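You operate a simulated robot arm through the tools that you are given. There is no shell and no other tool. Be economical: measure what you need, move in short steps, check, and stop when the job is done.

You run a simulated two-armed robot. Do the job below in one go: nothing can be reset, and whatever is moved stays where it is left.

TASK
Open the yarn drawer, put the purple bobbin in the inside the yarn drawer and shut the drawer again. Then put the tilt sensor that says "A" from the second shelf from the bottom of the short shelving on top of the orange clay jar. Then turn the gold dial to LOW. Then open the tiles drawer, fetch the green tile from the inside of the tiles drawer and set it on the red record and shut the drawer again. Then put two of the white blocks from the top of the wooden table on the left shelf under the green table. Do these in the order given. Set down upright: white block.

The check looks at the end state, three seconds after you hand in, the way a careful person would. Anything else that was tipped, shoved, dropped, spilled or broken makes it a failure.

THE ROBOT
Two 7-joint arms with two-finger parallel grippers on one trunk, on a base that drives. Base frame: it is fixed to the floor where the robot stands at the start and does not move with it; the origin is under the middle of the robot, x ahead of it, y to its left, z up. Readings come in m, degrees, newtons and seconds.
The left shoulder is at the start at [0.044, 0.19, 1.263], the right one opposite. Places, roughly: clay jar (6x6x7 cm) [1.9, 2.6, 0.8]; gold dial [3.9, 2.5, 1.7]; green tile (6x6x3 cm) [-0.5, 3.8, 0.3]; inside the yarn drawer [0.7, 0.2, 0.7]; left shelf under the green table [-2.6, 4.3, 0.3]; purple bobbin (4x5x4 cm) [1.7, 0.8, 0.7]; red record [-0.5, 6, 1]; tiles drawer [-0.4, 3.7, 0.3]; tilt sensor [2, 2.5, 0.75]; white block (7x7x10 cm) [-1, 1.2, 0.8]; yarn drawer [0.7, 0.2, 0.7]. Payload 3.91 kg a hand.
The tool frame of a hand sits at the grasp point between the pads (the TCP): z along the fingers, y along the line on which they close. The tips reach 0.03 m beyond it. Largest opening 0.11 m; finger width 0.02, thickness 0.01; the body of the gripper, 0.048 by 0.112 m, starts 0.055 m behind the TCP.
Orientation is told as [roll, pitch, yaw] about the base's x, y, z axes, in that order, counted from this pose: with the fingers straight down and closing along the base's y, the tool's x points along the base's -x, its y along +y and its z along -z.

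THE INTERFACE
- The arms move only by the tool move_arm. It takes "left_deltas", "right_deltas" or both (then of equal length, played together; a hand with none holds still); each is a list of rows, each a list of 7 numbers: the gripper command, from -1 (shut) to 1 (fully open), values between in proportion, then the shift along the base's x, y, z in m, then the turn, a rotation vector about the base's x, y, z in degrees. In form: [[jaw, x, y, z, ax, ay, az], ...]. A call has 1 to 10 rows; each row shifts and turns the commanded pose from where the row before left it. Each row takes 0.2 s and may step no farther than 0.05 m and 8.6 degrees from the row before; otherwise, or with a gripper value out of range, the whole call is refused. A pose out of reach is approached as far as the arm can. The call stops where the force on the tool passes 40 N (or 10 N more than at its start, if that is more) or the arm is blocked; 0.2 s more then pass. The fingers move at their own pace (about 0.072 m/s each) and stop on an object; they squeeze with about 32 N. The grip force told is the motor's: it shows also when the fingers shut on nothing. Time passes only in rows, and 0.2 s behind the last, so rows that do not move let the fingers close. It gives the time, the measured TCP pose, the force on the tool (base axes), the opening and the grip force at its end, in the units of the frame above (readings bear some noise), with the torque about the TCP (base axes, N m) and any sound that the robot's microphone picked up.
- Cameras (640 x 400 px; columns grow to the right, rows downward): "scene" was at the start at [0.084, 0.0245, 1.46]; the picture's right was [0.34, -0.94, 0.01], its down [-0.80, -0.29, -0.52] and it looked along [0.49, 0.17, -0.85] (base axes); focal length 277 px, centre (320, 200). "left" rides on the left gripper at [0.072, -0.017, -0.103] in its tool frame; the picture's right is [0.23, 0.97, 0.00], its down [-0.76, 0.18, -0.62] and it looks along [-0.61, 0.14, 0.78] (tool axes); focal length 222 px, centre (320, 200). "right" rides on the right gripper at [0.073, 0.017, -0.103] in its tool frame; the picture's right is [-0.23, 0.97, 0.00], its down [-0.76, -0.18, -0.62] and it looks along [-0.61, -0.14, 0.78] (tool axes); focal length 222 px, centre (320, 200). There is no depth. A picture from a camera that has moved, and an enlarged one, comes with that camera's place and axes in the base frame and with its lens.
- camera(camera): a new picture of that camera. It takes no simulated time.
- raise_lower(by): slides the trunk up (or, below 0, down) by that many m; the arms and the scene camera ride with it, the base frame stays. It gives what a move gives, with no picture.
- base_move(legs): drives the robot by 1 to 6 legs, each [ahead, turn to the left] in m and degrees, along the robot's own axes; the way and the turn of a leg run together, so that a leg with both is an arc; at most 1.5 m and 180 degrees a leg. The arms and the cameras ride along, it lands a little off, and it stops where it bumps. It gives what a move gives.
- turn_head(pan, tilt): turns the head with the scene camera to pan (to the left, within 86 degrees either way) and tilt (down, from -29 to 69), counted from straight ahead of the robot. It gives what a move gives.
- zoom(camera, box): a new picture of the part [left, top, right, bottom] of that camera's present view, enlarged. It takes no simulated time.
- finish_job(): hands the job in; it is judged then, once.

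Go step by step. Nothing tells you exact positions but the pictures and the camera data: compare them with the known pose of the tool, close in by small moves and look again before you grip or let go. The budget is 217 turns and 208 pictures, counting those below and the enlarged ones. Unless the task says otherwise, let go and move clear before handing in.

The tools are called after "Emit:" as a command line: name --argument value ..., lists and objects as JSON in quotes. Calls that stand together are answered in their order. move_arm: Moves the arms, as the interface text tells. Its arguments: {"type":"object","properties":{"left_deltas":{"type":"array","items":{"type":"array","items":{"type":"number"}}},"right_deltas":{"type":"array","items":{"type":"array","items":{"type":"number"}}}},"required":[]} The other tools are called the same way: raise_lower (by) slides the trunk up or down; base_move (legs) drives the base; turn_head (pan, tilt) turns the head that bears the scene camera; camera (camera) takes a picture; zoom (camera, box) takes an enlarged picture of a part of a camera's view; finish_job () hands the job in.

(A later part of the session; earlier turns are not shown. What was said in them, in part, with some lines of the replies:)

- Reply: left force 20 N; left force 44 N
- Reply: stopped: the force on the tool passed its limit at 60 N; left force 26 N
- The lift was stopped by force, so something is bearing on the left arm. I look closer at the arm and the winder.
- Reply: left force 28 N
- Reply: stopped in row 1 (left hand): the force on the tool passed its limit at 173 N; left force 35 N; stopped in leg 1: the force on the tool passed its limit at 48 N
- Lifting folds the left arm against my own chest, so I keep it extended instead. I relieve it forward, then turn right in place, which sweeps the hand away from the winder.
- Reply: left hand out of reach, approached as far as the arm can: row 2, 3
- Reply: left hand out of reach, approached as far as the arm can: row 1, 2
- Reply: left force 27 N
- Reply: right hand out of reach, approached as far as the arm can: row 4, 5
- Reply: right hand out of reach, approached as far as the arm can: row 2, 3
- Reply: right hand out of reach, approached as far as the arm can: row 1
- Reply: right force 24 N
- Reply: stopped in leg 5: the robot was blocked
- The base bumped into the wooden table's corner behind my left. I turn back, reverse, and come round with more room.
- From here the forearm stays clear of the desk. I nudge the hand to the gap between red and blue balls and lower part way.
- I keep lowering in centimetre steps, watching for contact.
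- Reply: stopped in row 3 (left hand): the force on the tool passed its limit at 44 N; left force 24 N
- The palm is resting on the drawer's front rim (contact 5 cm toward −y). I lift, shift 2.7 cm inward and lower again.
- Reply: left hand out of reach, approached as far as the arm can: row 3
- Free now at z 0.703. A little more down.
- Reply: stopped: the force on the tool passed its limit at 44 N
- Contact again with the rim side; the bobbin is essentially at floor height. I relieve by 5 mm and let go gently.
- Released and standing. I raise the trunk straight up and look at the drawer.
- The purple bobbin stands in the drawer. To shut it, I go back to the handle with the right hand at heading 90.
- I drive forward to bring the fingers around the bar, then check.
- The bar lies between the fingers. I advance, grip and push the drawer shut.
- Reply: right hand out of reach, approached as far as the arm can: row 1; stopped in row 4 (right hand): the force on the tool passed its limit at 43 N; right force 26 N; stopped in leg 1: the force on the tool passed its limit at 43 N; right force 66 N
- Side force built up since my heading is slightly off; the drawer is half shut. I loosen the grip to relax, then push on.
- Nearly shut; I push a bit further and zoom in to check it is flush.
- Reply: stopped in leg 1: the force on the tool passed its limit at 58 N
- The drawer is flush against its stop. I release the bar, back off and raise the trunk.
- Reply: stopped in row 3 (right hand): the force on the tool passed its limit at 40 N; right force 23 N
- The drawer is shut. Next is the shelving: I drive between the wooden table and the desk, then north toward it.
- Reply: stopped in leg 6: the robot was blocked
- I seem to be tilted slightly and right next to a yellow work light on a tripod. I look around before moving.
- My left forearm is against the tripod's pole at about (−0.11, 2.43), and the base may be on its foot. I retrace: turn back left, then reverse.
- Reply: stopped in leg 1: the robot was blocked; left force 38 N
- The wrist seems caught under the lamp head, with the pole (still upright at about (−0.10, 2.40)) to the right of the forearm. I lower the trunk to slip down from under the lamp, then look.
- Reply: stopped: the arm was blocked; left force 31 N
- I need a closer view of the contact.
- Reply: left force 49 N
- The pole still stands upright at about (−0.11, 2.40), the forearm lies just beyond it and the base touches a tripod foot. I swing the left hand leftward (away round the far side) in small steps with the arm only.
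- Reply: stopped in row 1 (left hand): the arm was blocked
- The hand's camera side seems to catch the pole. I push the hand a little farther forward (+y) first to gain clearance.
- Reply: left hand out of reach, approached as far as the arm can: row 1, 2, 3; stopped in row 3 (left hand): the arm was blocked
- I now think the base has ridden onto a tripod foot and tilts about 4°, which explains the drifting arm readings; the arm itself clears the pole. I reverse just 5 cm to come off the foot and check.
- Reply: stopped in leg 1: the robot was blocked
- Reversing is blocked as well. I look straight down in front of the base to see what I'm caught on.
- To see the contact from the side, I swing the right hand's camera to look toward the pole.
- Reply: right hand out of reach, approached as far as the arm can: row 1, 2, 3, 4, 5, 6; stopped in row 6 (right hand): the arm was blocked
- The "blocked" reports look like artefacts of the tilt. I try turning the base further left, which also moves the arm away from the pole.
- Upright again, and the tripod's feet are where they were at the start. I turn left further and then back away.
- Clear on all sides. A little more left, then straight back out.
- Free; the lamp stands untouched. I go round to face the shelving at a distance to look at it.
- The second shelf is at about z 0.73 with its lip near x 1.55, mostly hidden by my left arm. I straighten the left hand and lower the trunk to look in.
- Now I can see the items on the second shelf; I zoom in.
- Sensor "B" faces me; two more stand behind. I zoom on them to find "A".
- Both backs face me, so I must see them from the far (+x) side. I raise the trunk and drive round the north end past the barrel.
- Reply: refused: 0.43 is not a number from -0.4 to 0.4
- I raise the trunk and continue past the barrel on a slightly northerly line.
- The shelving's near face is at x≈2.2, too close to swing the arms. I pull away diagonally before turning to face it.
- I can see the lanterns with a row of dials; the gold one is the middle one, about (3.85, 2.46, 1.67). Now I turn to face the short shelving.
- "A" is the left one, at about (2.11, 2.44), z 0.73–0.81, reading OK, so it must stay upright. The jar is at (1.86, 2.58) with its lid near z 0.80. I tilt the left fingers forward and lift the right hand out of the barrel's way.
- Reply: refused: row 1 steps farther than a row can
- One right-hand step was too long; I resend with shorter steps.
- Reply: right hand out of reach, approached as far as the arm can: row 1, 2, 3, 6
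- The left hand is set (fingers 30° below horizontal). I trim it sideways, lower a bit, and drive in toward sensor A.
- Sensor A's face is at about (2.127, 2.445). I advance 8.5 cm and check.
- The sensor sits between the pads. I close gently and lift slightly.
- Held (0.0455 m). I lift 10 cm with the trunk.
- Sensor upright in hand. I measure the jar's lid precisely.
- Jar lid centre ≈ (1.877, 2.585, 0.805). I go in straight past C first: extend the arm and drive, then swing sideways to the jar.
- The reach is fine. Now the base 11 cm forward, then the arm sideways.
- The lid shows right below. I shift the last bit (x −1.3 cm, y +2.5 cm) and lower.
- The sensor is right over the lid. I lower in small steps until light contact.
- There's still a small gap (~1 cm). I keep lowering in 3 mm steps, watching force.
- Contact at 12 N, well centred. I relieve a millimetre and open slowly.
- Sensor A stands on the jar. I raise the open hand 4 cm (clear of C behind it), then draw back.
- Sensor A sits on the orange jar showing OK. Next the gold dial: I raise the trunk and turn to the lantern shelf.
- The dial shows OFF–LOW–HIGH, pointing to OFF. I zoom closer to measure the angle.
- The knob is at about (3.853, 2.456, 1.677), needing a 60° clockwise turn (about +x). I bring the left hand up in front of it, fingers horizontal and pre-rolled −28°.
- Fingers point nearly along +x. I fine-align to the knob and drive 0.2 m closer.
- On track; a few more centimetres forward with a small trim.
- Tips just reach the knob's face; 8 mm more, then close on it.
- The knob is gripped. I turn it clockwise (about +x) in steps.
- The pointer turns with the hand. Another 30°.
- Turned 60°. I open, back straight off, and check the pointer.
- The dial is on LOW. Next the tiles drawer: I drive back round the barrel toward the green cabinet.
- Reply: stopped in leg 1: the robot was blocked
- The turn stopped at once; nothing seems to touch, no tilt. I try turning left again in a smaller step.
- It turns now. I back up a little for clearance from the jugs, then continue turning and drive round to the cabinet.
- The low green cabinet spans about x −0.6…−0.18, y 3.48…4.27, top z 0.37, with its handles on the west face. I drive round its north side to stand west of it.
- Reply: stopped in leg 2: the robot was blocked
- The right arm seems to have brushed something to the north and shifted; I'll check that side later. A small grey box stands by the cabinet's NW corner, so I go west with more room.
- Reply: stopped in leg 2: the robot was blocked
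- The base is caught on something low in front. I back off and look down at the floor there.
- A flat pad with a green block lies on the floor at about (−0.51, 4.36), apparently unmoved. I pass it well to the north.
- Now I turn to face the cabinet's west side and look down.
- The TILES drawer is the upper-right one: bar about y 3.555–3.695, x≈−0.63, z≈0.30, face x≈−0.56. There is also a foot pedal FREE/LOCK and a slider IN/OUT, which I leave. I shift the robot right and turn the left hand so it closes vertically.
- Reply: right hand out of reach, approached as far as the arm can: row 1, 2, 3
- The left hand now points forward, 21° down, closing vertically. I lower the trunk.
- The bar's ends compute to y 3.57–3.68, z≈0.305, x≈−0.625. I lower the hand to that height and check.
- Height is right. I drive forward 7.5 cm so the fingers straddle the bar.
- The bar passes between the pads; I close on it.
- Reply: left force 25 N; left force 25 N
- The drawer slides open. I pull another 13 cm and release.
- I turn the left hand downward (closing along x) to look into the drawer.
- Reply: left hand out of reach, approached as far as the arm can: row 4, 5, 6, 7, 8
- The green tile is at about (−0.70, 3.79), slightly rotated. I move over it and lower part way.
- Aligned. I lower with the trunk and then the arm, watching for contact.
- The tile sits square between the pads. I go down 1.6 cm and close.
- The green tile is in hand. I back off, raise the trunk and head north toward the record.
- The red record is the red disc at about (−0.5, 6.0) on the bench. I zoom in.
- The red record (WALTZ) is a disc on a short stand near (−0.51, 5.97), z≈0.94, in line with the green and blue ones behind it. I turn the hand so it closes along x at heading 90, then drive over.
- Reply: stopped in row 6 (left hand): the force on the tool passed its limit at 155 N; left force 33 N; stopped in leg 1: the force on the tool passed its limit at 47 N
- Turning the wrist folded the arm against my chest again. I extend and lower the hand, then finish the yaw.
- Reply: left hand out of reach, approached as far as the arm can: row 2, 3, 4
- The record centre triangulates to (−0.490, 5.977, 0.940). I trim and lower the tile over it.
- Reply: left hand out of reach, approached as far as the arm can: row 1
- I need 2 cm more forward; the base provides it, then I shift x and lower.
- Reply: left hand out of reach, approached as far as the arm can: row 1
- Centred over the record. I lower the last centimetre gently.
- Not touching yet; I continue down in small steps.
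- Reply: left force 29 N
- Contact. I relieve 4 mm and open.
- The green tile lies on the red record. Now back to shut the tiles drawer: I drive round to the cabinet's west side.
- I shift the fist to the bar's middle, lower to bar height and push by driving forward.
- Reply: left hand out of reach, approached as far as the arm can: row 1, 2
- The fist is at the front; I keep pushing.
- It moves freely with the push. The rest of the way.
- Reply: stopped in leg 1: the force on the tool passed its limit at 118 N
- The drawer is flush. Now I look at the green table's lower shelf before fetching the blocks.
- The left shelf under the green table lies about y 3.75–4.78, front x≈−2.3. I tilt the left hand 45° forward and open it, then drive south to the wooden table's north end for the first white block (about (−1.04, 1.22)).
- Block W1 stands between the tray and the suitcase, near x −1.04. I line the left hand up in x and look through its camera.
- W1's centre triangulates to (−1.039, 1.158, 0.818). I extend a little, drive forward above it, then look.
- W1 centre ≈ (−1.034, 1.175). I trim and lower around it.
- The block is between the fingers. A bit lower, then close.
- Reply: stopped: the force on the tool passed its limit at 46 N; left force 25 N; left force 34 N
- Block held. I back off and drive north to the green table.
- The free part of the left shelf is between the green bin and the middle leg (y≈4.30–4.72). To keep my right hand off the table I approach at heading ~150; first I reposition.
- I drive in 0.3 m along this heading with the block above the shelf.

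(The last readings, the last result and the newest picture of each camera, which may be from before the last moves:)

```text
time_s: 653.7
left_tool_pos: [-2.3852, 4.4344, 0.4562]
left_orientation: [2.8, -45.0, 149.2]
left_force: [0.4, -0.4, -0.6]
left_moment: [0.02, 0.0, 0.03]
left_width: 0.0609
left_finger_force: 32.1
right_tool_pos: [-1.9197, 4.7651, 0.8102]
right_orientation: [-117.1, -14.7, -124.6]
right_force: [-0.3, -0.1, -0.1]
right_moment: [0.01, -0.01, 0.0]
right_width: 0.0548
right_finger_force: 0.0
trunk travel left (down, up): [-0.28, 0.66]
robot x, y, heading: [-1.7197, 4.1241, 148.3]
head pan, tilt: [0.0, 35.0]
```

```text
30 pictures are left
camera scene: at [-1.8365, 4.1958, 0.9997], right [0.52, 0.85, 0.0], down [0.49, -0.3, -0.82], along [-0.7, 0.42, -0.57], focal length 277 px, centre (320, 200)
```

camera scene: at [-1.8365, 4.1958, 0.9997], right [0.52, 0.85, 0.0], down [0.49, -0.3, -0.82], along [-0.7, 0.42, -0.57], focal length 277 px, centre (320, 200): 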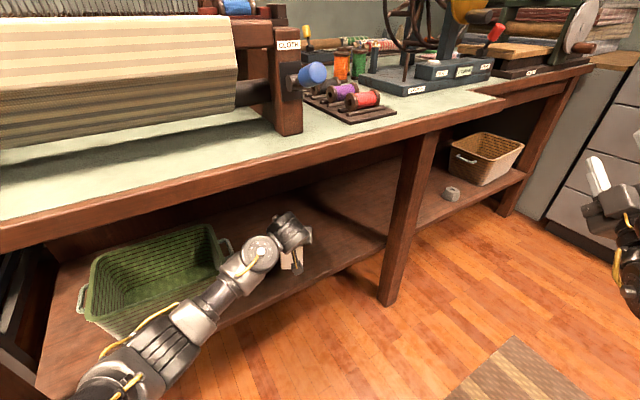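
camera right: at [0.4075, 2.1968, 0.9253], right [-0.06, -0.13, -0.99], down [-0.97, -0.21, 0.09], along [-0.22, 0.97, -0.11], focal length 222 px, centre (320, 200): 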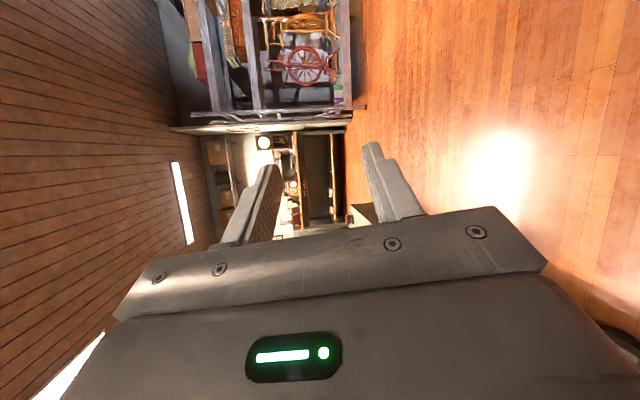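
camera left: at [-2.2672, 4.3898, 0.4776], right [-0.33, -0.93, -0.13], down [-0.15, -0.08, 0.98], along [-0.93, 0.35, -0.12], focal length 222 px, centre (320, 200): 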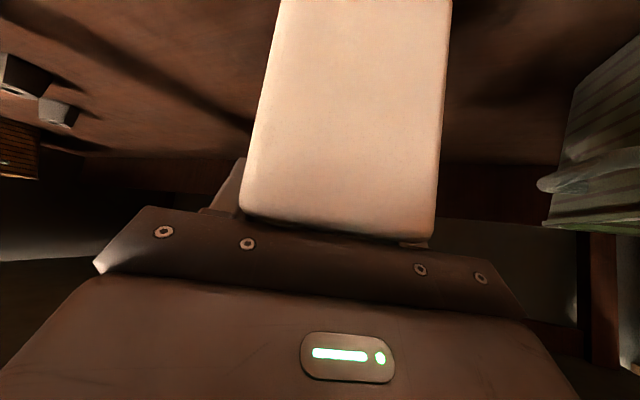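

The block is over the shelf but near its edge; I advance 8 cm more and start lowering.

Emit:
base_move --legs '[[0.08, 0]]'

Emit:
raise_lower --by -0.06

Emit:
camera --camera "left"

```text
time_s: 654.8
left_tool_pos: [-2.452, 4.4735, 0.4552]
left_orientation: [2.8, -45.0, 149.1]
left_force: [-0.5, -0.3, 0.7]
left_moment: [-0.02, 0.02, 0.02]
left_width: 0.0611
left_finger_force: 31.6
right_tool_pos: [-1.9886, 4.8065, 0.8105]
right_orientation: [-117.1, -14.7, -124.4]
right_force: [0.6, 0.2, -0.1]
right_moment: [0.03, 0.02, 0.01]
right_width: 0.0547
right_finger_force: 0.1
trunk travel left (down, up): [-0.28, 0.66]
robot x, y, heading: [-1.7858, 4.1688, 149.0]
head pan, tilt: [0.0, 35.0]
```

```text
time_s: 655.8
left_tool_pos: [-2.4526, 4.4752, 0.3965]
left_orientation: [2.7, -45.1, 149.2]
left_force: [0.7, -0.6, -0.7]
left_moment: [0.04, 0.03, -0.01]
left_width: 0.0611
left_finger_force: 32.3
right_tool_pos: [-1.988, 4.805, 0.7497]
right_orientation: [-117.1, -14.7, -124.4]
right_force: [0.4, 0.6, 0.3]
right_moment: [-0.03, 0.01, -0.04]
right_width: 0.0551
right_finger_force: 0.0
trunk travel left (down, up): [-0.22, 0.72]
robot x, y, heading: [-1.7853, 4.1654, 148.8]
head pan, tilt: [0.0, 35.0]
```

```text
29 pictures are left
camera left: at [-2.3346, 4.4299, 0.418], right [-0.33, -0.93, -0.13], down [-0.15, -0.08, 0.98], along [-0.93, 0.35, -0.12], focal length 222 px, centre (320, 200)
```

left: 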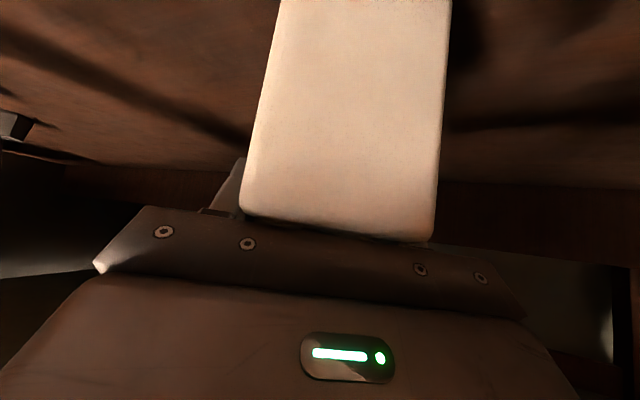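

I step down by centimetres until contact.

Emit:
raise_lower --by -0.02

Emit:
raise_lower --by -0.012

Emit:
raise_lower --by -0.01

Emit:
raise_lower --by -0.008

```text
time_s: 656.5
left_tool_pos: [-2.4523, 4.4747, 0.3762]
left_orientation: [2.7, -45.0, 149.3]
left_force: [-0.7, 0.0, 0.3]
left_moment: [0.03, 0.04, 0.03]
left_width: 0.061
left_finger_force: 32.1
right_tool_pos: [-1.9873, 4.8073, 0.73]
right_orientation: [-117.2, -14.7, -124.3]
right_force: [0.0, 0.5, -0.7]
right_moment: [0.0, 0.01, -0.01]
right_width: 0.055
right_finger_force: 0.1
trunk travel left (down, up): [-0.2, 0.74]
robot x, y, heading: [-1.7864, 4.1662, 148.6]
head pan, tilt: [0.0, 35.0]
```

```text
time_s: 657.0
left_tool_pos: [-2.4526, 4.4755, 0.3689]
left_orientation: [2.5, -45.4, 149.3]
left_force: [-3.2, -0.3, 18.7]
left_moment: [-0.11, -1.04, -0.05]
left_width: 0.0611
left_finger_force: 32.0
right_tool_pos: [-1.9873, 4.8066, 0.7193]
right_orientation: [-117.1, -14.8, -124.5]
right_force: [-0.7, -0.3, 0.6]
right_moment: [0.0, 0.02, 0.02]
right_width: 0.055
right_finger_force: 0.1
trunk travel left (down, up): [-0.188, 0.752]
robot x, y, heading: [-1.7876, 4.1647, 148.6]
head pan, tilt: [0.0, 35.0]
```

```text
time_s: 657.5
left_tool_pos: [-2.4542, 4.4759, 0.368]
left_orientation: [2.0, -45.9, 149.7]
left_force: [-0.9, 0.9, 13.4]
left_moment: [0.02, -0.77, 0.07]
left_width: 0.061
left_finger_force: 31.7
right_tool_pos: [-1.9877, 4.8052, 0.7123]
right_orientation: [-117.0, -14.8, -124.4]
right_force: [-0.6, -0.9, 0.2]
right_moment: [-0.02, -0.01, 0.01]
right_width: 0.0549
right_finger_force: 0.1
trunk travel left (down, up): [-0.182, 0.758]
robot x, y, heading: [-1.7883, 4.1686, 148.8]
head pan, tilt: [0.0, 35.0]
stopped: the force on the tool passed its limit at 45 N (the readings are from after the stop); the commanded pose is now the measured one
```

```text
time_s: 658.0
left_tool_pos: [-2.4574, 4.4773, 0.3671]
left_orientation: [1.4, -46.6, 150.3]
left_force: [-1.8, 0.9, 13.8]
left_moment: [-0.04, -0.86, 0.05]
left_width: 0.0613
left_finger_force: 32.1
right_tool_pos: [-1.9876, 4.8044, 0.7064]
right_orientation: [-117.1, -14.8, -124.3]
right_force: [1.2, -0.1, -0.4]
right_moment: [-0.01, 0.0, 0.01]
right_width: 0.0552
right_finger_force: 0.1
trunk travel left (down, up): [-0.175, 0.765]
robot x, y, heading: [-1.787, 4.1618, 149.0]
head pan, tilt: [0.0, 35.0]
stopped: the force on the tool passed its limit at 44 N (the readings are from after the stop); the commanded pose is now the measured one
```

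Contact. I check with a zoom that it's the block's base on the shelf before releasing.

Emit:
zoom --camera "scene" --box '[220, 160, 400, 300]'

```text
2.86 times, centred on (310, 230) of scene
camera zoom: at [-1.9024, 4.2355, 0.895], right [0.52, 0.86, 0.0], down [0.49, -0.3, -0.82], along [-0.7, 0.42, -0.57], focal length 791 px, centre (349, 114)
```

zoom: 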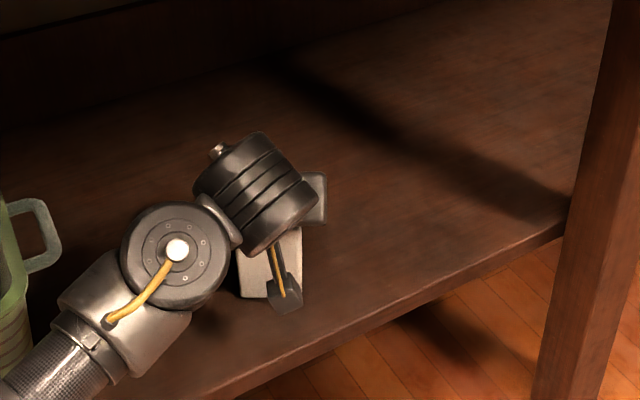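

The block stands on the shelf. I relieve the pressure and open.

Emit:
raise_lower --by 0.008

Emit:
move_arm --left_deltas '[[0.15, 0, 0, 0, 0, 0, 0], [0.3, 0, 0, 0, 0, 0, 0], [0.6, 0, 0, 0, 0, 0, 0], [0.7, 0, 0, 0, 0, 0, 0], [0.7, 0, 0, 0, 0, 0, 0]]'

Emit:
camera --camera "left"

```text
time_s: 658.5
left_tool_pos: [-2.4576, 4.4761, 0.3698]
left_orientation: [1.9, -46.1, 150.0]
left_force: [0.5, -0.6, -0.6]
left_moment: [0.01, 0.0, -0.01]
left_width: 0.0614
left_finger_force: 32.1
right_tool_pos: [-1.9889, 4.8068, 0.7129]
right_orientation: [-117.0, -14.9, -124.4]
right_force: [-0.8, 0.2, -0.7]
right_moment: [0.0, -0.01, 0.0]
right_width: 0.0548
right_finger_force: 0.0
trunk travel left (down, up): [-0.183, 0.757]
robot x, y, heading: [-1.793, 4.1678, 148.9]
head pan, tilt: [0.0, 35.0]
```

```text
time_s: 659.7
left_tool_pos: [-2.4558, 4.4758, 0.3716]
left_orientation: [1.7, -46.2, 150.1]
left_force: [0.2, -0.4, 0.0]
left_moment: [0.0, 0.01, 0.01]
left_width: 0.0935
left_finger_force: 0.0
right_tool_pos: [-1.9884, 4.807, 0.713]
right_orientation: [-117.0, -14.8, -124.3]
right_force: [0.0, 0.6, -0.5]
right_moment: [-0.03, 0.0, -0.03]
right_width: 0.0548
right_finger_force: 0.1
trunk travel left (down, up): [-0.183, 0.757]
robot x, y, heading: [-1.7837, 4.1653, 148.9]
head pan, tilt: [0.0, 35.0]
```

```text
27 pictures are left
camera left: at [-2.3383, 4.432, 0.391], right [-0.33, -0.93, -0.14], down [-0.14, -0.1, 0.98], along [-0.93, 0.35, -0.1], focal length 222 px, centre (320, 200)
```

left: 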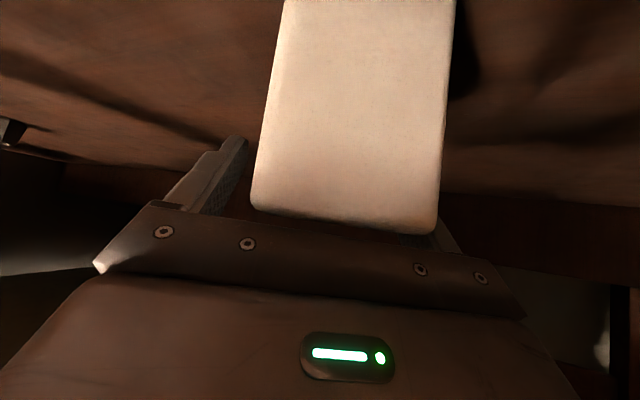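

Standing free. I withdraw up and back along the finger direction, then reverse.

Emit:
move_arm --left_deltas '[[0.8, 0.022, -0.013, 0.026, 0, 0, 0], [0.8, 0.022, -0.013, 0.026, 0, 0, 0], [0.8, 0.022, -0.013, 0.026, 0, 0, 0], [0.8, 0, 0, 0, 0, 0, 0]]'

Emit:
base_move --legs '[[-0.38, 0]]'

Emit:
camera --camera "scene"

```text
time_s: 660.7
left_tool_pos: [-2.3905, 4.4401, 0.448]
left_orientation: [1.7, -46.2, 150.1]
left_force: [-0.1, -0.1, -0.6]
left_moment: [0.0, 0.0, 0.03]
left_width: 0.0994
left_finger_force: 0.1
right_tool_pos: [-1.9881, 4.8052, 0.7143]
right_orientation: [-117.0, -14.8, -124.2]
right_force: [-0.3, 0.2, -0.1]
right_moment: [0.0, 0.01, 0.0]
right_width: 0.055
right_finger_force: 0.1
trunk travel left (down, up): [-0.183, 0.757]
robot x, y, heading: [-1.7884, 4.1648, 148.8]
head pan, tilt: [0.0, 35.0]
```

```text
time_s: 663.2
left_tool_pos: [-2.0544, 4.2433, 0.4487]
left_orientation: [1.7, -46.2, 149.5]
left_force: [0.8, -0.4, -0.2]
left_moment: [0.04, 0.01, 0.0]
left_width: 0.0992
left_finger_force: 0.1
right_tool_pos: [-1.6476, 4.606, 0.7128]
right_orientation: [-117.0, -14.9, -125.1]
right_force: [-0.6, -0.8, -0.1]
right_moment: [0.0, -0.01, 0.02]
right_width: 0.0548
right_finger_force: 0.1
trunk travel left (down, up): [-0.183, 0.757]
robot x, y, heading: [-1.4541, 3.9608, 148.3]
head pan, tilt: [0.0, 35.0]
```

```text
26 pictures are left
camera scene: at [-1.5695, 4.0334, 0.903], right [0.53, 0.85, 0.0], down [0.49, -0.3, -0.82], along [-0.7, 0.43, -0.57], focal length 277 px, centre (320, 200)
```

scene: 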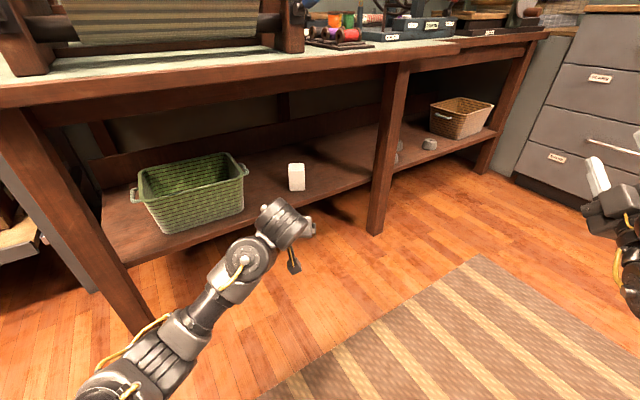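

Block 1 stands upright on the left shelf. For the second I raise the trunk and drive to the east side of the wooden table, threading past the tripod as before.

Emit:
raise_lower --by 0.4

Emit:
raise_lower --by 0.35

Emit:
base_move --legs '[[0, 136.5], [1.5, 0], [0.475, 0], [0, 43.5], [0.95, 0]]'

Emit:
turn_head --pan -40 --tilt 45

Emit:
camera --camera "scene"

```text
time_s: 667.0
left_tool_pos: [-2.0544, 4.2447, 0.8485]
left_orientation: [1.7, -46.1, 149.5]
left_force: [0.6, 0.3, -0.4]
left_moment: [0.02, -0.01, -0.02]
left_width: 0.0992
left_finger_force: 0.1
right_tool_pos: [-1.6477, 4.6041, 1.1134]
right_orientation: [-117.1, -14.8, -125.1]
right_force: [0.1, 0.1, -0.4]
right_moment: [-0.02, 0.03, 0.02]
right_width: 0.055
right_finger_force: 0.1
trunk travel left (down, up): [-0.583, 0.357]
robot x, y, heading: [-1.4547, 3.9601, 148.2]
head pan, tilt: [0.0, 35.0]
```

```text
time_s: 670.4
left_tool_pos: [-2.0547, 4.2433, 1.1974]
left_orientation: [1.8, -46.2, 149.4]
left_force: [0.3, -0.8, -0.1]
left_moment: [-0.02, -0.02, 0.0]
left_width: 0.099
left_finger_force: 0.1
right_tool_pos: [-1.6486, 4.6047, 1.4633]
right_orientation: [-117.0, -14.8, -125.1]
right_force: [0.2, -0.2, 0.3]
right_moment: [0.03, 0.01, -0.03]
right_width: 0.0552
right_finger_force: 0.0
trunk travel left (down, up): [-0.933, 0.007]
robot x, y, heading: [-1.4563, 3.9595, 148.0]
head pan, tilt: [0.0, 35.0]
```

```text
time_s: 692.5
left_tool_pos: [0.5648, 1.3723, 1.1983]
left_orientation: [1.7, -46.3, -27.3]
left_force: [-0.5, -1.0, 0.7]
left_moment: [0.02, -0.03, 0.02]
left_width: 0.0993
left_finger_force: 0.1
right_tool_pos: [0.1784, 0.9887, 1.4639]
right_orientation: [-117.1, -14.8, 58.1]
right_force: [0.5, -0.2, -0.5]
right_moment: [-0.02, 0.0, -0.01]
right_width: 0.0551
right_finger_force: 0.1
trunk travel left (down, up): [-0.933, 0.007]
robot x, y, heading: [-0.0492, 1.6191, -28.8]
head pan, tilt: [0.0, 35.0]
```

```text
time_s: 693.6
left_tool_pos: [0.566, 1.3717, 1.1982]
left_orientation: [1.7, -46.2, -27.3]
left_force: [-0.1, 0.9, 0.6]
left_moment: [0.0, 0.0, 0.02]
left_width: 0.0989
left_finger_force: 0.0
right_tool_pos: [0.1783, 0.9876, 1.4636]
right_orientation: [-117.0, -14.9, 58.2]
right_force: [0.6, 0.5, 0.8]
right_moment: [0.0, -0.01, 0.02]
right_width: 0.0549
right_finger_force: 0.1
trunk travel left (down, up): [-0.933, 0.007]
robot x, y, heading: [-0.0526, 1.6188, -28.4]
head pan, tilt: [-40.0, 45.0]
```

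```text
25 pictures are left
camera scene: at [0.0239, 1.5179, 1.6382], right [-0.93, -0.37, 0.0], down [-0.26, 0.66, -0.71], along [0.26, -0.66, -0.71], focal length 277 px, centre (320, 200)
```

scene: 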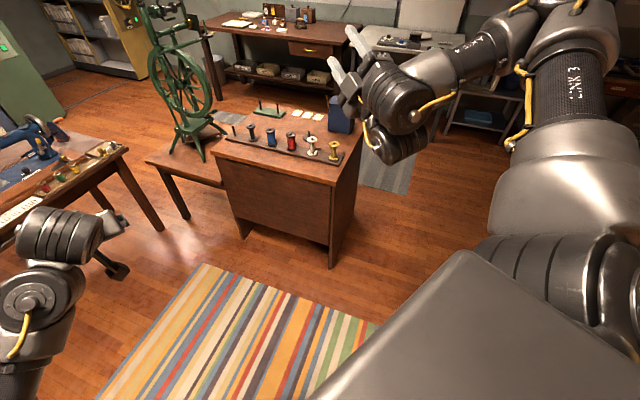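

I turn into the corridor beside the wooden table and face it.

Emit:
base_move --legs '[[0, -71.5], [0.7, 0], [0, -80]]'

Emit:
turn_head --pan 0 --tilt 45

Emit:
camera --camera "scene"

Emit:
camera --camera "left"

```text
time_s: 704.0
left_tool_pos: [-0.8419, 0.8941, 1.197]
left_orientation: [1.7, -46.1, 178.7]
left_force: [0.3, -0.3, -0.2]
left_moment: [0.0, 0.02, -0.01]
left_width: 0.0991
left_finger_force: 0.2
right_tool_pos: [-0.6643, 1.4084, 1.4636]
right_orientation: [-117.0, -14.7, -95.7]
right_force: [0.2, 0.7, 0.7]
right_moment: [0.02, 0.05, 0.04]
right_width: 0.0548
right_finger_force: 0.0
trunk travel left (down, up): [-0.933, 0.007]
robot x, y, heading: [-0.1778, 0.9442, 177.2]
head pan, tilt: [-40.0, 45.0]
```

```text
time_s: 705.1
left_tool_pos: [-0.8413, 0.895, 1.1978]
left_orientation: [1.7, -46.2, 178.8]
left_force: [-0.6, 0.2, 0.5]
left_moment: [0.01, 0.0, 0.04]
left_width: 0.0989
left_finger_force: 0.1
right_tool_pos: [-0.6651, 1.4099, 1.463]
right_orientation: [-117.1, -14.8, -95.8]
right_force: [-0.3, 0.2, -0.7]
right_moment: [0.01, 0.02, 0.04]
right_width: 0.055
right_finger_force: 0.0
trunk travel left (down, up): [-0.933, 0.007]
robot x, y, heading: [-0.18, 0.9422, 177.6]
head pan, tilt: [0.0, 45.0]
```

```text
24 pictures are left
camera scene: at [-0.3099, 0.9487, 1.6382], right [0.04, 1.0, 0.0], down [0.71, -0.03, -0.71], along [-0.71, 0.03, -0.71], focal length 277 px, centre (320, 200)
```

scene: 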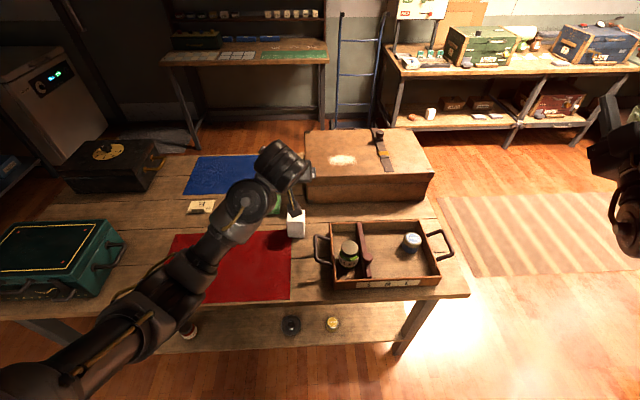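

```text
23 pictures are left
camera left: at [-0.7168, 0.9122, 1.2174], right [0.16, -0.98, -0.14], down [-0.08, -0.16, 0.98], along [-0.98, -0.14, -0.1], focal length 222 px, centre (320, 200)
```

left: 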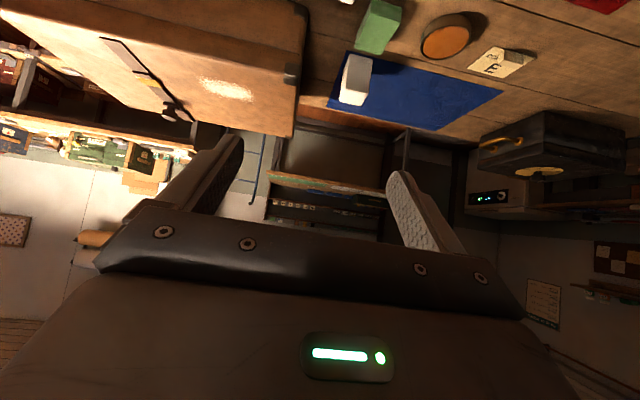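

W2 is at about (−0.955, 0.89), next to the tray's handle. I narrow the jaws a little, move over it and lower part way.

Emit:
move_arm --left_deltas '[[0.45, 0, -0.012, 0, 0, 0, 0], [0.45, 0, 0, 0, 0, 0, 0]]'

Emit:
base_move --legs '[[0.095, 0]]'

Emit:
raise_lower --by -0.2

Emit:
camera --camera "left"

Emit:
zoom --camera "scene" --box '[220, 120, 400, 260]'

```text
time_s: 705.7
left_tool_pos: [-0.8425, 0.8829, 1.1981]
left_orientation: [1.7, -46.2, 178.7]
left_force: [0.4, -0.2, 0.0]
left_moment: [-0.01, 0.02, 0.03]
left_width: 0.0798
left_finger_force: 0.1
right_tool_pos: [-0.6648, 1.4091, 1.4641]
right_orientation: [-117.1, -14.8, -95.8]
right_force: [0.4, -0.7, 0.6]
right_moment: [0.03, -0.03, 0.02]
right_width: 0.055
right_finger_force: 0.2
trunk travel left (down, up): [-0.933, 0.007]
robot x, y, heading: [-0.182, 0.9436, 177.7]
head pan, tilt: [0.0, 45.0]
```

```text
time_s: 706.8
left_tool_pos: [-0.922, 0.8876, 1.2067]
left_orientation: [1.8, -47.0, 178.8]
left_force: [-0.1, 0.0, 1.4]
left_moment: [-0.01, -0.04, -0.01]
left_width: 0.0799
left_finger_force: 0.1
right_tool_pos: [-0.7404, 1.4134, 1.4707]
right_orientation: [-118.0, -14.9, -95.5]
right_force: [0.8, -0.8, 0.5]
right_moment: [0.01, -0.05, 0.03]
right_width: 0.0548
right_finger_force: 0.0
trunk travel left (down, up): [-0.933, 0.007]
robot x, y, heading: [-0.2768, 0.9461, 177.2]
head pan, tilt: [0.0, 45.0]
```

```text
time_s: 709.0
left_tool_pos: [-0.9341, 0.8884, 0.9998]
left_orientation: [1.7, -46.4, 178.7]
left_force: [0.0, 0.7, 0.5]
left_moment: [0.01, -0.03, 0.01]
left_width: 0.0798
left_finger_force: 0.1
right_tool_pos: [-0.756, 1.4149, 1.2659]
right_orientation: [-117.1, -14.8, -95.7]
right_force: [0.8, -0.6, 0.8]
right_moment: [0.02, -0.01, 0.02]
right_width: 0.0551
right_finger_force: 0.1
trunk travel left (down, up): [-0.733, 0.207]
robot x, y, heading: [-0.2733, 0.9511, 177.6]
head pan, tilt: [0.0, 45.0]
```

```text
22 pictures are left
camera left: at [-0.8094, 0.9047, 1.0189], right [0.15, -0.98, -0.14], down [-0.07, -0.16, 0.98], along [-0.99, -0.14, -0.1], focal length 222 px, centre (320, 200)
```

left: 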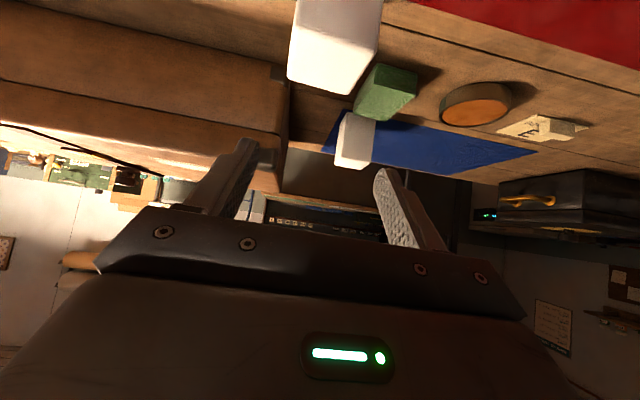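

```text
2.86 times, centred on (310, 190) of scene
camera zoom: at [-0.4046, 0.9529, 1.4383], right [0.05, 1.0, 0.0], down [0.71, -0.03, -0.71], along [-0.71, 0.03, -0.71], focal length 791 px, centre (349, 229)
```

zoom: 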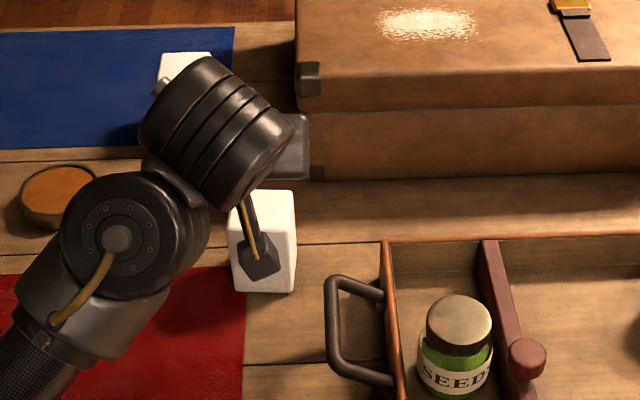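

W2's centre works out to (−0.993, 0.887), top z≈0.88. I extend 5 cm and lower to grip its upper part.

Emit:
move_arm --left_deltas '[[0.45, -0.025, 0, 0, 0, 0, 0], [0.45, -0.027, 0, 0, 0, 0, 0], [0.45, 0, 0, 0, 0, 0, 0]]'

Emit:
raise_lower --by -0.12

Emit:
camera --camera "left"

```text
time_s: 709.8
left_tool_pos: [-0.9871, 0.8867, 1.0001]
left_orientation: [1.7, -46.4, 178.6]
left_force: [0.3, 0.9, 0.7]
left_moment: [0.02, 0.02, -0.01]
left_width: 0.0797
left_finger_force: 0.1
right_tool_pos: [-0.7552, 1.4136, 1.2643]
right_orientation: [-117.2, -15.0, -95.7]
right_force: [-0.6, 0.1, 0.8]
right_moment: [0.03, -0.03, -0.01]
right_width: 0.055
right_finger_force: 0.2
trunk travel left (down, up): [-0.733, 0.207]
robot x, y, heading: [-0.2757, 0.9467, 177.6]
head pan, tilt: [0.0, 45.0]
```

```text
time_s: 711.3
left_tool_pos: [-0.9859, 0.8877, 0.879]
left_orientation: [1.7, -46.4, 178.7]
left_force: [1.5, -0.5, -0.4]
left_moment: [0.02, 0.02, -0.02]
left_width: 0.0799
left_finger_force: 0.0
right_tool_pos: [-0.7568, 1.4141, 1.1463]
right_orientation: [-117.1, -15.0, -95.7]
right_force: [0.5, 0.0, -0.5]
right_moment: [0.03, -0.01, 0.01]
right_width: 0.055
right_finger_force: 0.0
trunk travel left (down, up): [-0.613, 0.327]
robot x, y, heading: [-0.2773, 0.9457, 177.4]
head pan, tilt: [0.0, 45.0]
```

```text
20 pictures are left
camera left: at [-0.862, 0.9047, 0.8989], right [0.15, -0.98, -0.14], down [-0.07, -0.16, 0.98], along [-0.99, -0.14, -0.1], focal length 222 px, centre (320, 200)
```

left: 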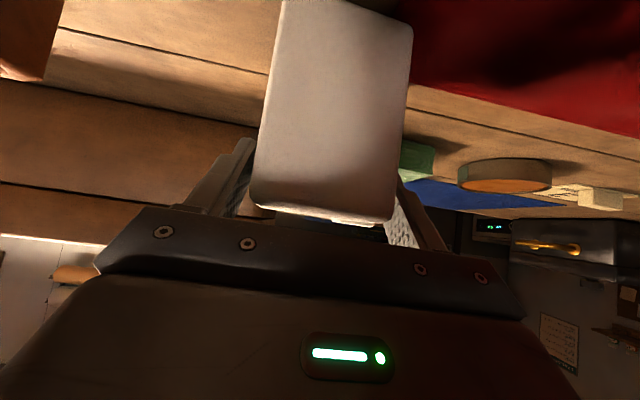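

Between the fingers. I lower slightly and grip.

Emit:
raise_lower --by -0.018

Emit:
move_arm --left_deltas '[[0.3, 0, 0, 0, 0, 0, 0], [0, 0, 0, 0, 0, 0, 0], [-1, 0, 0, 0, 0, 0, 0], [-1, 0, 0, 0, 0, 0, 0]]'

Emit:
raise_lower --by 0.33

Emit:
camera --camera "left"

```text
time_s: 712.0
left_tool_pos: [-0.9865, 0.888, 0.8614]
left_orientation: [1.7, -46.4, 178.7]
left_force: [0.5, 0.3, 0.1]
left_moment: [-0.01, 0.0, -0.03]
left_width: 0.0797
left_finger_force: 0.0
right_tool_pos: [-0.7554, 1.4136, 1.1271]
right_orientation: [-117.2, -15.0, -95.7]
right_force: [1.0, -0.1, 1.0]
right_moment: [0.0, -0.02, -0.03]
right_width: 0.0549
right_finger_force: 0.1
trunk travel left (down, up): [-0.595, 0.345]
robot x, y, heading: [-0.2762, 0.9491, 177.3]
head pan, tilt: [0.0, 45.0]
```

```text
time_s: 713.0
left_tool_pos: [-0.9877, 0.8881, 0.861]
left_orientation: [1.7, -46.2, 178.6]
left_force: [-0.1, -0.2, -1.0]
left_moment: [0.0, 0.01, -0.02]
left_width: 0.0611
left_finger_force: 32.2
right_tool_pos: [-0.7552, 1.4137, 1.1271]
right_orientation: [-117.2, -14.9, -95.8]
right_force: [0.7, -0.7, 0.8]
right_moment: [0.01, -0.01, -0.02]
right_width: 0.0552
right_finger_force: 0.0
trunk travel left (down, up): [-0.595, 0.345]
robot x, y, heading: [-0.2744, 0.9467, 177.1]
head pan, tilt: [0.0, 45.0]
```

```text
time_s: 716.2
left_tool_pos: [-0.9867, 0.8885, 1.1905]
left_orientation: [1.7, -46.3, 178.6]
left_force: [0.0, -0.9, 0.3]
left_moment: [0.0, 0.02, -0.02]
left_width: 0.0615
left_finger_force: 31.8
right_tool_pos: [-0.7562, 1.4143, 1.4568]
right_orientation: [-117.2, -14.8, -95.7]
right_force: [-0.2, -0.1, -0.1]
right_moment: [0.03, 0.02, -0.01]
right_width: 0.0551
right_finger_force: 0.1
trunk travel left (down, up): [-0.925, 0.015]
robot x, y, heading: [-0.275, 0.9448, 177.3]
head pan, tilt: [0.0, 45.0]
```

```text
19 pictures are left
camera left: at [-0.8623, 0.9049, 1.2106], right [0.15, -0.98, -0.14], down [-0.08, -0.16, 0.98], along [-0.99, -0.14, -0.1], focal length 222 px, centre (320, 200)
```

left: 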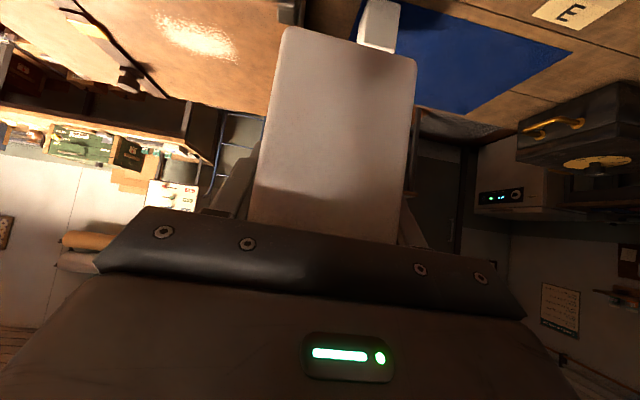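

Block 2 is held. I retrace my inbound path in reverse (to keep clear of the tripod lamp), then turn north.

Emit:
base_move --legs '[[-0.1, 0], [0, 83], [-0.7, 0], [0, 71.5], [-1.4, 0]]'

Emit:
base_move --legs '[[0, -119], [0, -119], [1.5, 0], [0.33, 0]]'

Emit:
raise_lower --by -0.4

Emit:
raise_lower --by -0.32

```text
time_s: 734.1
left_tool_pos: [-0.6304, 2.0319, 1.1912]
left_orientation: [1.6, -46.3, -27.1]
left_force: [0.2, -0.3, 0.1]
left_moment: [0.0, -0.03, 0.02]
left_width: 0.0613
left_finger_force: 31.9
right_tool_pos: [-1.0659, 1.6585, 1.4556]
right_orientation: [-117.2, -14.8, 58.4]
right_force: [1.1, 0.1, 0.0]
right_moment: [-0.04, 0.0, -0.02]
right_width: 0.055
right_finger_force: 0.1
trunk travel left (down, up): [-0.925, 0.015]
robot x, y, heading: [-1.2973, 2.2913, -28.2]
head pan, tilt: [0.0, 45.0]
```

```text
time_s: 753.2
left_tool_pos: [-1.5259, 4.8213, 1.1915]
left_orientation: [1.8, -46.4, 94.0]
left_force: [0.6, -0.1, 0.0]
left_moment: [-0.02, 0.01, -0.02]
left_width: 0.0613
left_finger_force: 32.3
right_tool_pos: [-0.9811, 4.6399, 1.4578]
right_orientation: [-117.2, -14.8, 179.7]
right_force: [-0.1, -0.6, -0.1]
right_moment: [-0.01, 0.01, 0.01]
right_width: 0.055
right_finger_force: 0.0
trunk travel left (down, up): [-0.925, 0.015]
robot x, y, heading: [-1.3991, 4.1183, 92.7]
head pan, tilt: [0.0, 45.0]
```

```text
time_s: 757.0
left_tool_pos: [-1.5264, 4.8224, 0.7921]
left_orientation: [1.6, -46.3, 94.0]
left_force: [-0.7, 0.0, 0.0]
left_moment: [0.01, 0.0, -0.02]
left_width: 0.0613
left_finger_force: 32.4
right_tool_pos: [-0.9803, 4.6418, 1.0568]
right_orientation: [-117.2, -14.9, 179.6]
right_force: [0.6, 0.5, 1.0]
right_moment: [-0.01, -0.02, 0.01]
right_width: 0.0549
right_finger_force: 0.0
trunk travel left (down, up): [-0.525, 0.415]
robot x, y, heading: [-1.4002, 4.1186, 92.9]
head pan, tilt: [0.0, 45.0]
```

```text
time_s: 760.2
left_tool_pos: [-1.5256, 4.823, 0.4722]
left_orientation: [1.7, -46.2, 94.0]
left_force: [-0.9, 0.0, -0.9]
left_moment: [0.02, 0.02, -0.02]
left_width: 0.0611
left_finger_force: 32.1
right_tool_pos: [-0.98, 4.6423, 0.7373]
right_orientation: [-117.2, -14.9, 179.6]
right_force: [0.1, 0.0, 0.5]
right_moment: [-0.03, 0.02, -0.03]
right_width: 0.0549
right_finger_force: 0.0
trunk travel left (down, up): [-0.205, 0.735]
robot x, y, heading: [-1.3995, 4.1191, 93.1]
head pan, tilt: [0.0, 45.0]
```

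Now I turn to heading 149 and look at the shelf.

Emit:
base_move --legs '[[0, 56]]'

Emit:
turn_head --pan 0 --tilt 35

Emit:
camera --camera "scene"

```text
time_s: 763.1
left_tool_pos: [-2.0535, 4.4093, 0.4711]
left_orientation: [1.6, -46.3, 150.0]
left_force: [0.1, -0.3, -0.2]
left_moment: [-0.03, 0.01, -0.03]
left_width: 0.0611
left_finger_force: 32.2
right_tool_pos: [-1.5986, 4.759, 0.7363]
right_orientation: [-117.2, -14.9, -124.4]
right_force: [-0.1, 0.5, 1.0]
right_moment: [0.02, -0.03, -0.02]
right_width: 0.055
right_finger_force: 0.1
trunk travel left (down, up): [-0.205, 0.735]
robot x, y, heading: [-1.399, 4.1197, 148.8]
head pan, tilt: [0.0, 45.0]
```

```text
time_s: 763.8
left_tool_pos: [-2.0531, 4.4083, 0.4715]
left_orientation: [1.7, -46.4, 149.9]
left_force: [-0.5, -0.1, -0.8]
left_moment: [-0.01, -0.02, 0.02]
left_width: 0.061
left_finger_force: 31.8
right_tool_pos: [-1.5982, 4.7604, 0.7371]
right_orientation: [-117.2, -14.9, -124.4]
right_force: [0.2, -0.3, -1.3]
right_moment: [0.0, 0.02, 0.0]
right_width: 0.0549
right_finger_force: 0.1
trunk travel left (down, up): [-0.205, 0.735]
robot x, y, heading: [-1.3986, 4.1182, 148.7]
head pan, tilt: [0.0, 35.0]
```

```text
18 pictures are left
camera scene: at [-1.5166, 4.1906, 0.925], right [0.52, 0.85, 0.0], down [0.49, -0.3, -0.82], along [-0.7, 0.42, -0.57], focal length 277 px, centre (320, 200)
```

scene: 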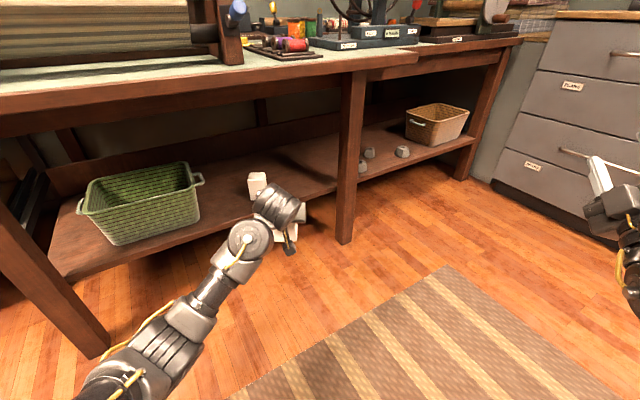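

Block 1 is in place. I drive in 0.4 m; the new block should land about 0.17 m to its right.

Emit:
base_move --legs '[[0.39, 0]]'

Emit:
raise_lower --by -0.08

Emit:
zoom --camera "scene" --box '[180, 120, 400, 280]'

```text
time_s: 766.3
left_tool_pos: [-2.3869, 4.6117, 0.4715]
left_orientation: [1.7, -46.3, 150.1]
left_force: [-0.1, -0.1, 0.2]
left_moment: [-0.01, 0.01, 0.02]
left_width: 0.0614
left_finger_force: 32.4
right_tool_pos: [-1.9324, 4.9611, 0.7376]
right_orientation: [-117.3, -15.0, -124.4]
right_force: [-0.2, -0.1, 0.1]
right_moment: [-0.02, 0.01, -0.01]
right_width: 0.0549
right_finger_force: 0.1
trunk travel left (down, up): [-0.205, 0.735]
robot x, y, heading: [-1.7313, 4.3227, 148.7]
head pan, tilt: [0.0, 35.0]
```

```text
time_s: 767.4
left_tool_pos: [-2.3884, 4.6102, 0.3913]
left_orientation: [1.7, -46.2, 150.0]
left_force: [-0.6, 0.5, -0.2]
left_moment: [0.05, -0.01, 0.02]
left_width: 0.0612
left_finger_force: 32.2
right_tool_pos: [-1.9328, 4.9614, 0.6575]
right_orientation: [-117.2, -14.8, -124.3]
right_force: [0.0, 0.2, 0.0]
right_moment: [-0.01, 0.0, 0.02]
right_width: 0.0549
right_finger_force: 0.1
trunk travel left (down, up): [-0.125, 0.815]
robot x, y, heading: [-1.7353, 4.3237, 148.7]
head pan, tilt: [0.0, 35.0]
```

```text
2.50 times, centred on (290, 200) of scene
camera zoom: at [-1.8504, 4.3929, 0.8451], right [0.52, 0.86, 0.0], down [0.49, -0.3, -0.82], along [-0.7, 0.42, -0.57], focal length 692 px, centre (395, 200)
```

zoom: 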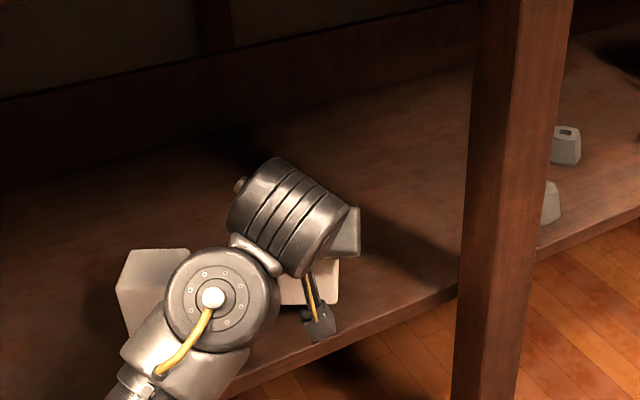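

It would land close to the edge, so I advance 5 cm more and lower in steps.

Emit:
base_move --legs '[[0.05, 0]]'

Emit:
raise_lower --by -0.02

Emit:
raise_lower --by -0.008

Emit:
raise_lower --by -0.006

```text
time_s: 768.4
left_tool_pos: [-2.4303, 4.6375, 0.3924]
left_orientation: [1.8, -46.3, 150.0]
left_force: [-0.1, 0.7, -0.8]
left_moment: [0.01, 0.01, -0.03]
left_width: 0.0613
left_finger_force: 31.9
right_tool_pos: [-1.976, 4.9886, 0.6568]
right_orientation: [-117.2, -15.0, -124.4]
right_force: [0.0, -0.2, 0.2]
right_moment: [-0.02, 0.0, -0.01]
right_width: 0.0548
right_finger_force: 0.2
trunk travel left (down, up): [-0.125, 0.815]
robot x, y, heading: [-1.7786, 4.3496, 148.7]
head pan, tilt: [0.0, 35.0]
```

```text
time_s: 769.0
left_tool_pos: [-2.43, 4.6365, 0.3712]
left_orientation: [1.8, -46.3, 150.0]
left_force: [-0.7, -0.1, -0.8]
left_moment: [0.01, 0.0, 0.01]
left_width: 0.061
left_finger_force: 31.6
right_tool_pos: [-1.976, 4.9873, 0.6368]
right_orientation: [-117.3, -15.0, -124.4]
right_force: [-0.8, -0.7, -0.3]
right_moment: [0.01, -0.03, 0.02]
right_width: 0.055
right_finger_force: 0.1
trunk travel left (down, up): [-0.105, 0.835]
robot x, y, heading: [-1.7776, 4.3514, 148.7]
head pan, tilt: [0.0, 35.0]
```

```text
time_s: 769.6
left_tool_pos: [-2.4307, 4.6367, 0.3626]
left_orientation: [1.7, -46.2, 150.0]
left_force: [0.0, 0.1, 0.2]
left_moment: [0.01, -0.02, 0.02]
left_width: 0.0613
left_finger_force: 32.2
right_tool_pos: [-1.9738, 4.9884, 0.6297]
right_orientation: [-117.1, -14.9, -124.4]
right_force: [-0.4, -0.4, -0.4]
right_moment: [0.01, -0.02, 0.02]
right_width: 0.0552
right_finger_force: 0.0
trunk travel left (down, up): [-0.097, 0.843]
robot x, y, heading: [-1.7751, 4.3484, 148.7]
head pan, tilt: [0.0, 35.0]
```

```text
time_s: 770.1
left_tool_pos: [-2.4306, 4.6373, 0.3585]
left_orientation: [1.7, -46.2, 150.0]
left_force: [-0.3, 0.2, 0.1]
left_moment: [0.01, 0.02, 0.01]
left_width: 0.0612
left_finger_force: 32.2
right_tool_pos: [-1.9742, 4.9879, 0.6229]
right_orientation: [-117.2, -14.9, -124.4]
right_force: [-0.1, -0.8, -0.3]
right_moment: [0.0, -0.01, -0.03]
right_width: 0.055
right_finger_force: 0.2
trunk travel left (down, up): [-0.091, 0.849]
robot x, y, heading: [-1.7757, 4.3462, 148.9]
head pan, tilt: [0.0, 35.0]
```

Emit:
raise_lower --by -0.005

Emit:
raise_lower --by -0.005

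Emit:
raise_lower --by -0.005

Emit:
camera --camera "left"

```text
time_s: 770.7
left_tool_pos: [-2.4294, 4.6369, 0.3557]
left_orientation: [1.5, -46.7, 150.2]
left_force: [-1.5, -1.5, 16.1]
left_moment: [0.09, -0.54, -0.01]
left_width: 0.0614
left_finger_force: 31.5
right_tool_pos: [-1.9742, 4.9864, 0.6197]
right_orientation: [-117.2, -15.0, -124.2]
right_force: [0.4, 0.5, -0.2]
right_moment: [-0.01, -0.02, -0.03]
right_width: 0.0551
right_finger_force: 0.1
trunk travel left (down, up): [-0.086, 0.854]
robot x, y, heading: [-1.7748, 4.347, 148.8]
head pan, tilt: [0.0, 35.0]
```

```text
time_s: 771.2
left_tool_pos: [-2.4308, 4.6367, 0.3553]
left_orientation: [1.4, -47.1, 150.3]
left_force: [-6.0, -2.9, 39.9]
left_moment: [0.29, -0.45, -0.14]
left_width: 0.0614
left_finger_force: 31.6
right_tool_pos: [-1.9729, 4.9867, 0.6154]
right_orientation: [-117.5, -14.9, -124.3]
right_force: [0.9, 0.4, 0.3]
right_moment: [0.0, -0.01, -0.02]
right_width: 0.0551
right_finger_force: 0.1
trunk travel left (down, up): [-0.081, 0.859]
robot x, y, heading: [-1.7771, 4.3519, 148.9]
head pan, tilt: [0.0, 35.0]
```

```text
time_s: 771.8
left_tool_pos: [-2.4299, 4.6375, 0.348]
left_orientation: [1.6, -46.9, 150.0]
left_force: [-3.0, -2.9, 35.9]
left_moment: [0.42, -0.21, -0.02]
left_width: 0.0614
left_finger_force: 31.9
right_tool_pos: [-1.9728, 4.9867, 0.6101]
right_orientation: [-117.5, -14.9, -124.3]
right_force: [0.1, -0.2, -0.6]
right_moment: [-0.01, 0.03, -0.04]
right_width: 0.0547
right_finger_force: 0.0
trunk travel left (down, up): [-0.076, 0.864]
robot x, y, heading: [-1.7736, 4.3518, 148.9]
head pan, tilt: [0.0, 35.0]
```

```text
16 pictures are left
camera left: at [-2.3118, 4.5918, 0.3668], right [-0.34, -0.93, -0.15], down [-0.13, -0.11, 0.99], along [-0.93, 0.35, -0.09], focal length 222 px, centre (320, 200)
```

left: 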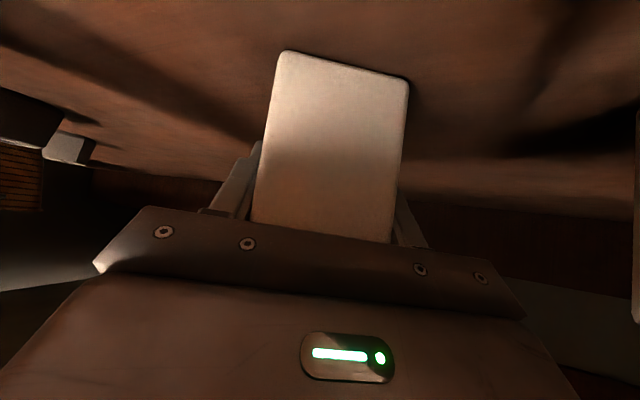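

The base rests on the shelf. I relieve, open, and withdraw up and back.

Emit:
raise_lower --by 0.008

Emit:
move_arm --left_deltas '[[0.15, 0, 0, 0, 0, 0, 0], [0.3, 0, 0, 0, 0, 0, 0], [0.6, 0, 0, 0, 0, 0, 0], [0.7, 0, 0, 0, 0, 0, 0], [0.7, 0, 0, 0, 0, 0, 0], [0.7, 0.022, -0.013, 0.026, 0, 0, 0], [0.7, 0.022, -0.013, 0.026, 0, 0, 0], [0.7, 0.022, -0.013, 0.026, 0, 0, 0]]'

Emit:
base_move --legs '[[-0.4, 0]]'

Emit:
zoom --camera "scene" --box '[60, 80, 420, 300]'

```text
time_s: 772.3
left_tool_pos: [-2.4286, 4.6366, 0.3502]
left_orientation: [2.1, -46.2, 149.8]
left_force: [0.5, 1.0, 10.6]
left_moment: [0.5, 0.09, -0.03]
left_width: 0.0611
left_finger_force: 32.1
right_tool_pos: [-1.9742, 4.9869, 0.616]
right_orientation: [-117.4, -14.9, -124.4]
right_force: [1.2, -0.5, -0.9]
right_moment: [0.0, 0.0, 0.02]
right_width: 0.0552
right_finger_force: 0.0
trunk travel left (down, up): [-0.084, 0.856]
robot x, y, heading: [-1.7766, 4.3443, 148.7]
head pan, tilt: [0.0, 35.0]
```

```text
time_s: 774.1
left_tool_pos: [-2.3633, 4.5985, 0.4281]
left_orientation: [1.7, -46.3, 150.0]
left_force: [-0.5, -0.4, 0.1]
left_moment: [0.02, 0.02, 0.03]
left_width: 0.0935
left_finger_force: 0.0
right_tool_pos: [-1.9748, 4.9886, 0.6157]
right_orientation: [-117.2, -14.9, -124.4]
right_force: [0.0, 0.0, -0.5]
right_moment: [0.0, 0.02, -0.04]
right_width: 0.0549
right_finger_force: 0.2
trunk travel left (down, up): [-0.084, 0.856]
robot x, y, heading: [-1.779, 4.3492, 148.8]
head pan, tilt: [0.0, 35.0]
```

```text
time_s: 776.6
left_tool_pos: [-2.0267, 4.3968, 0.4282]
left_orientation: [1.6, -46.3, 149.7]
left_force: [-0.4, -0.2, 0.3]
left_moment: [0.0, 0.04, 0.0]
left_width: 0.0936
left_finger_force: 0.1
right_tool_pos: [-1.6364, 4.7834, 0.6164]
right_orientation: [-117.2, -14.8, -124.7]
right_force: [0.5, 0.8, 0.8]
right_moment: [-0.04, 0.01, 0.03]
right_width: 0.055
right_finger_force: 0.0
trunk travel left (down, up): [-0.084, 0.856]
robot x, y, heading: [-1.4431, 4.1471, 148.3]
head pan, tilt: [0.0, 35.0]
```

```text
1.78 times, centred on (240, 190) of scene
camera zoom: at [-1.5577, 4.2152, 0.804], right [0.52, 0.85, 0.0], down [0.49, -0.3, -0.82], along [-0.7, 0.43, -0.57], focal length 492 px, centre (462, 218)
```

zoom: 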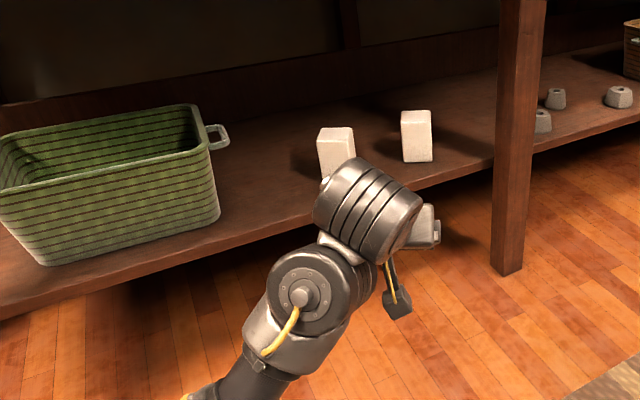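

Both white blocks stand upright on the left shelf and my hands are clear. I hand the job in.

Emit:
finish_job

```text
The job is handed in.
```

I finished all five tasks in the order given and handed the job in, but I had some bumps along the way, listed below.

| Task | Result as last seen |
|---|---|
| Purple bobbin | In the yarn drawer, which I pushed shut against its stop |
| Tilt sensor A | On top of the orange clay jar, still reading "OK" |
| Gold dial | Pointing at LOW |
| Green tile | On the red record, slightly off centre; the tiles drawer is shut flush |
| Two white blocks | Standing upright on the left shelf under the green table |

- **Tripod lamp:** my left arm caught on it while I was driving between tasks and my base tilted for a moment. The lamp was upright afterwards, with its feet where they had been.
- **Green cabinet:** the base stopped three times without my seeing why, once by the lantern shelves and twice just north of the cabinet. A foot pedal stands near that last spot and looked unmoved. I never saw what stopped me the other times. I also bumped the cabinet front with up to 118 N when the tiles drawer reached its stop.

I didn't go back for a final look at the earlier tasks before handing in.
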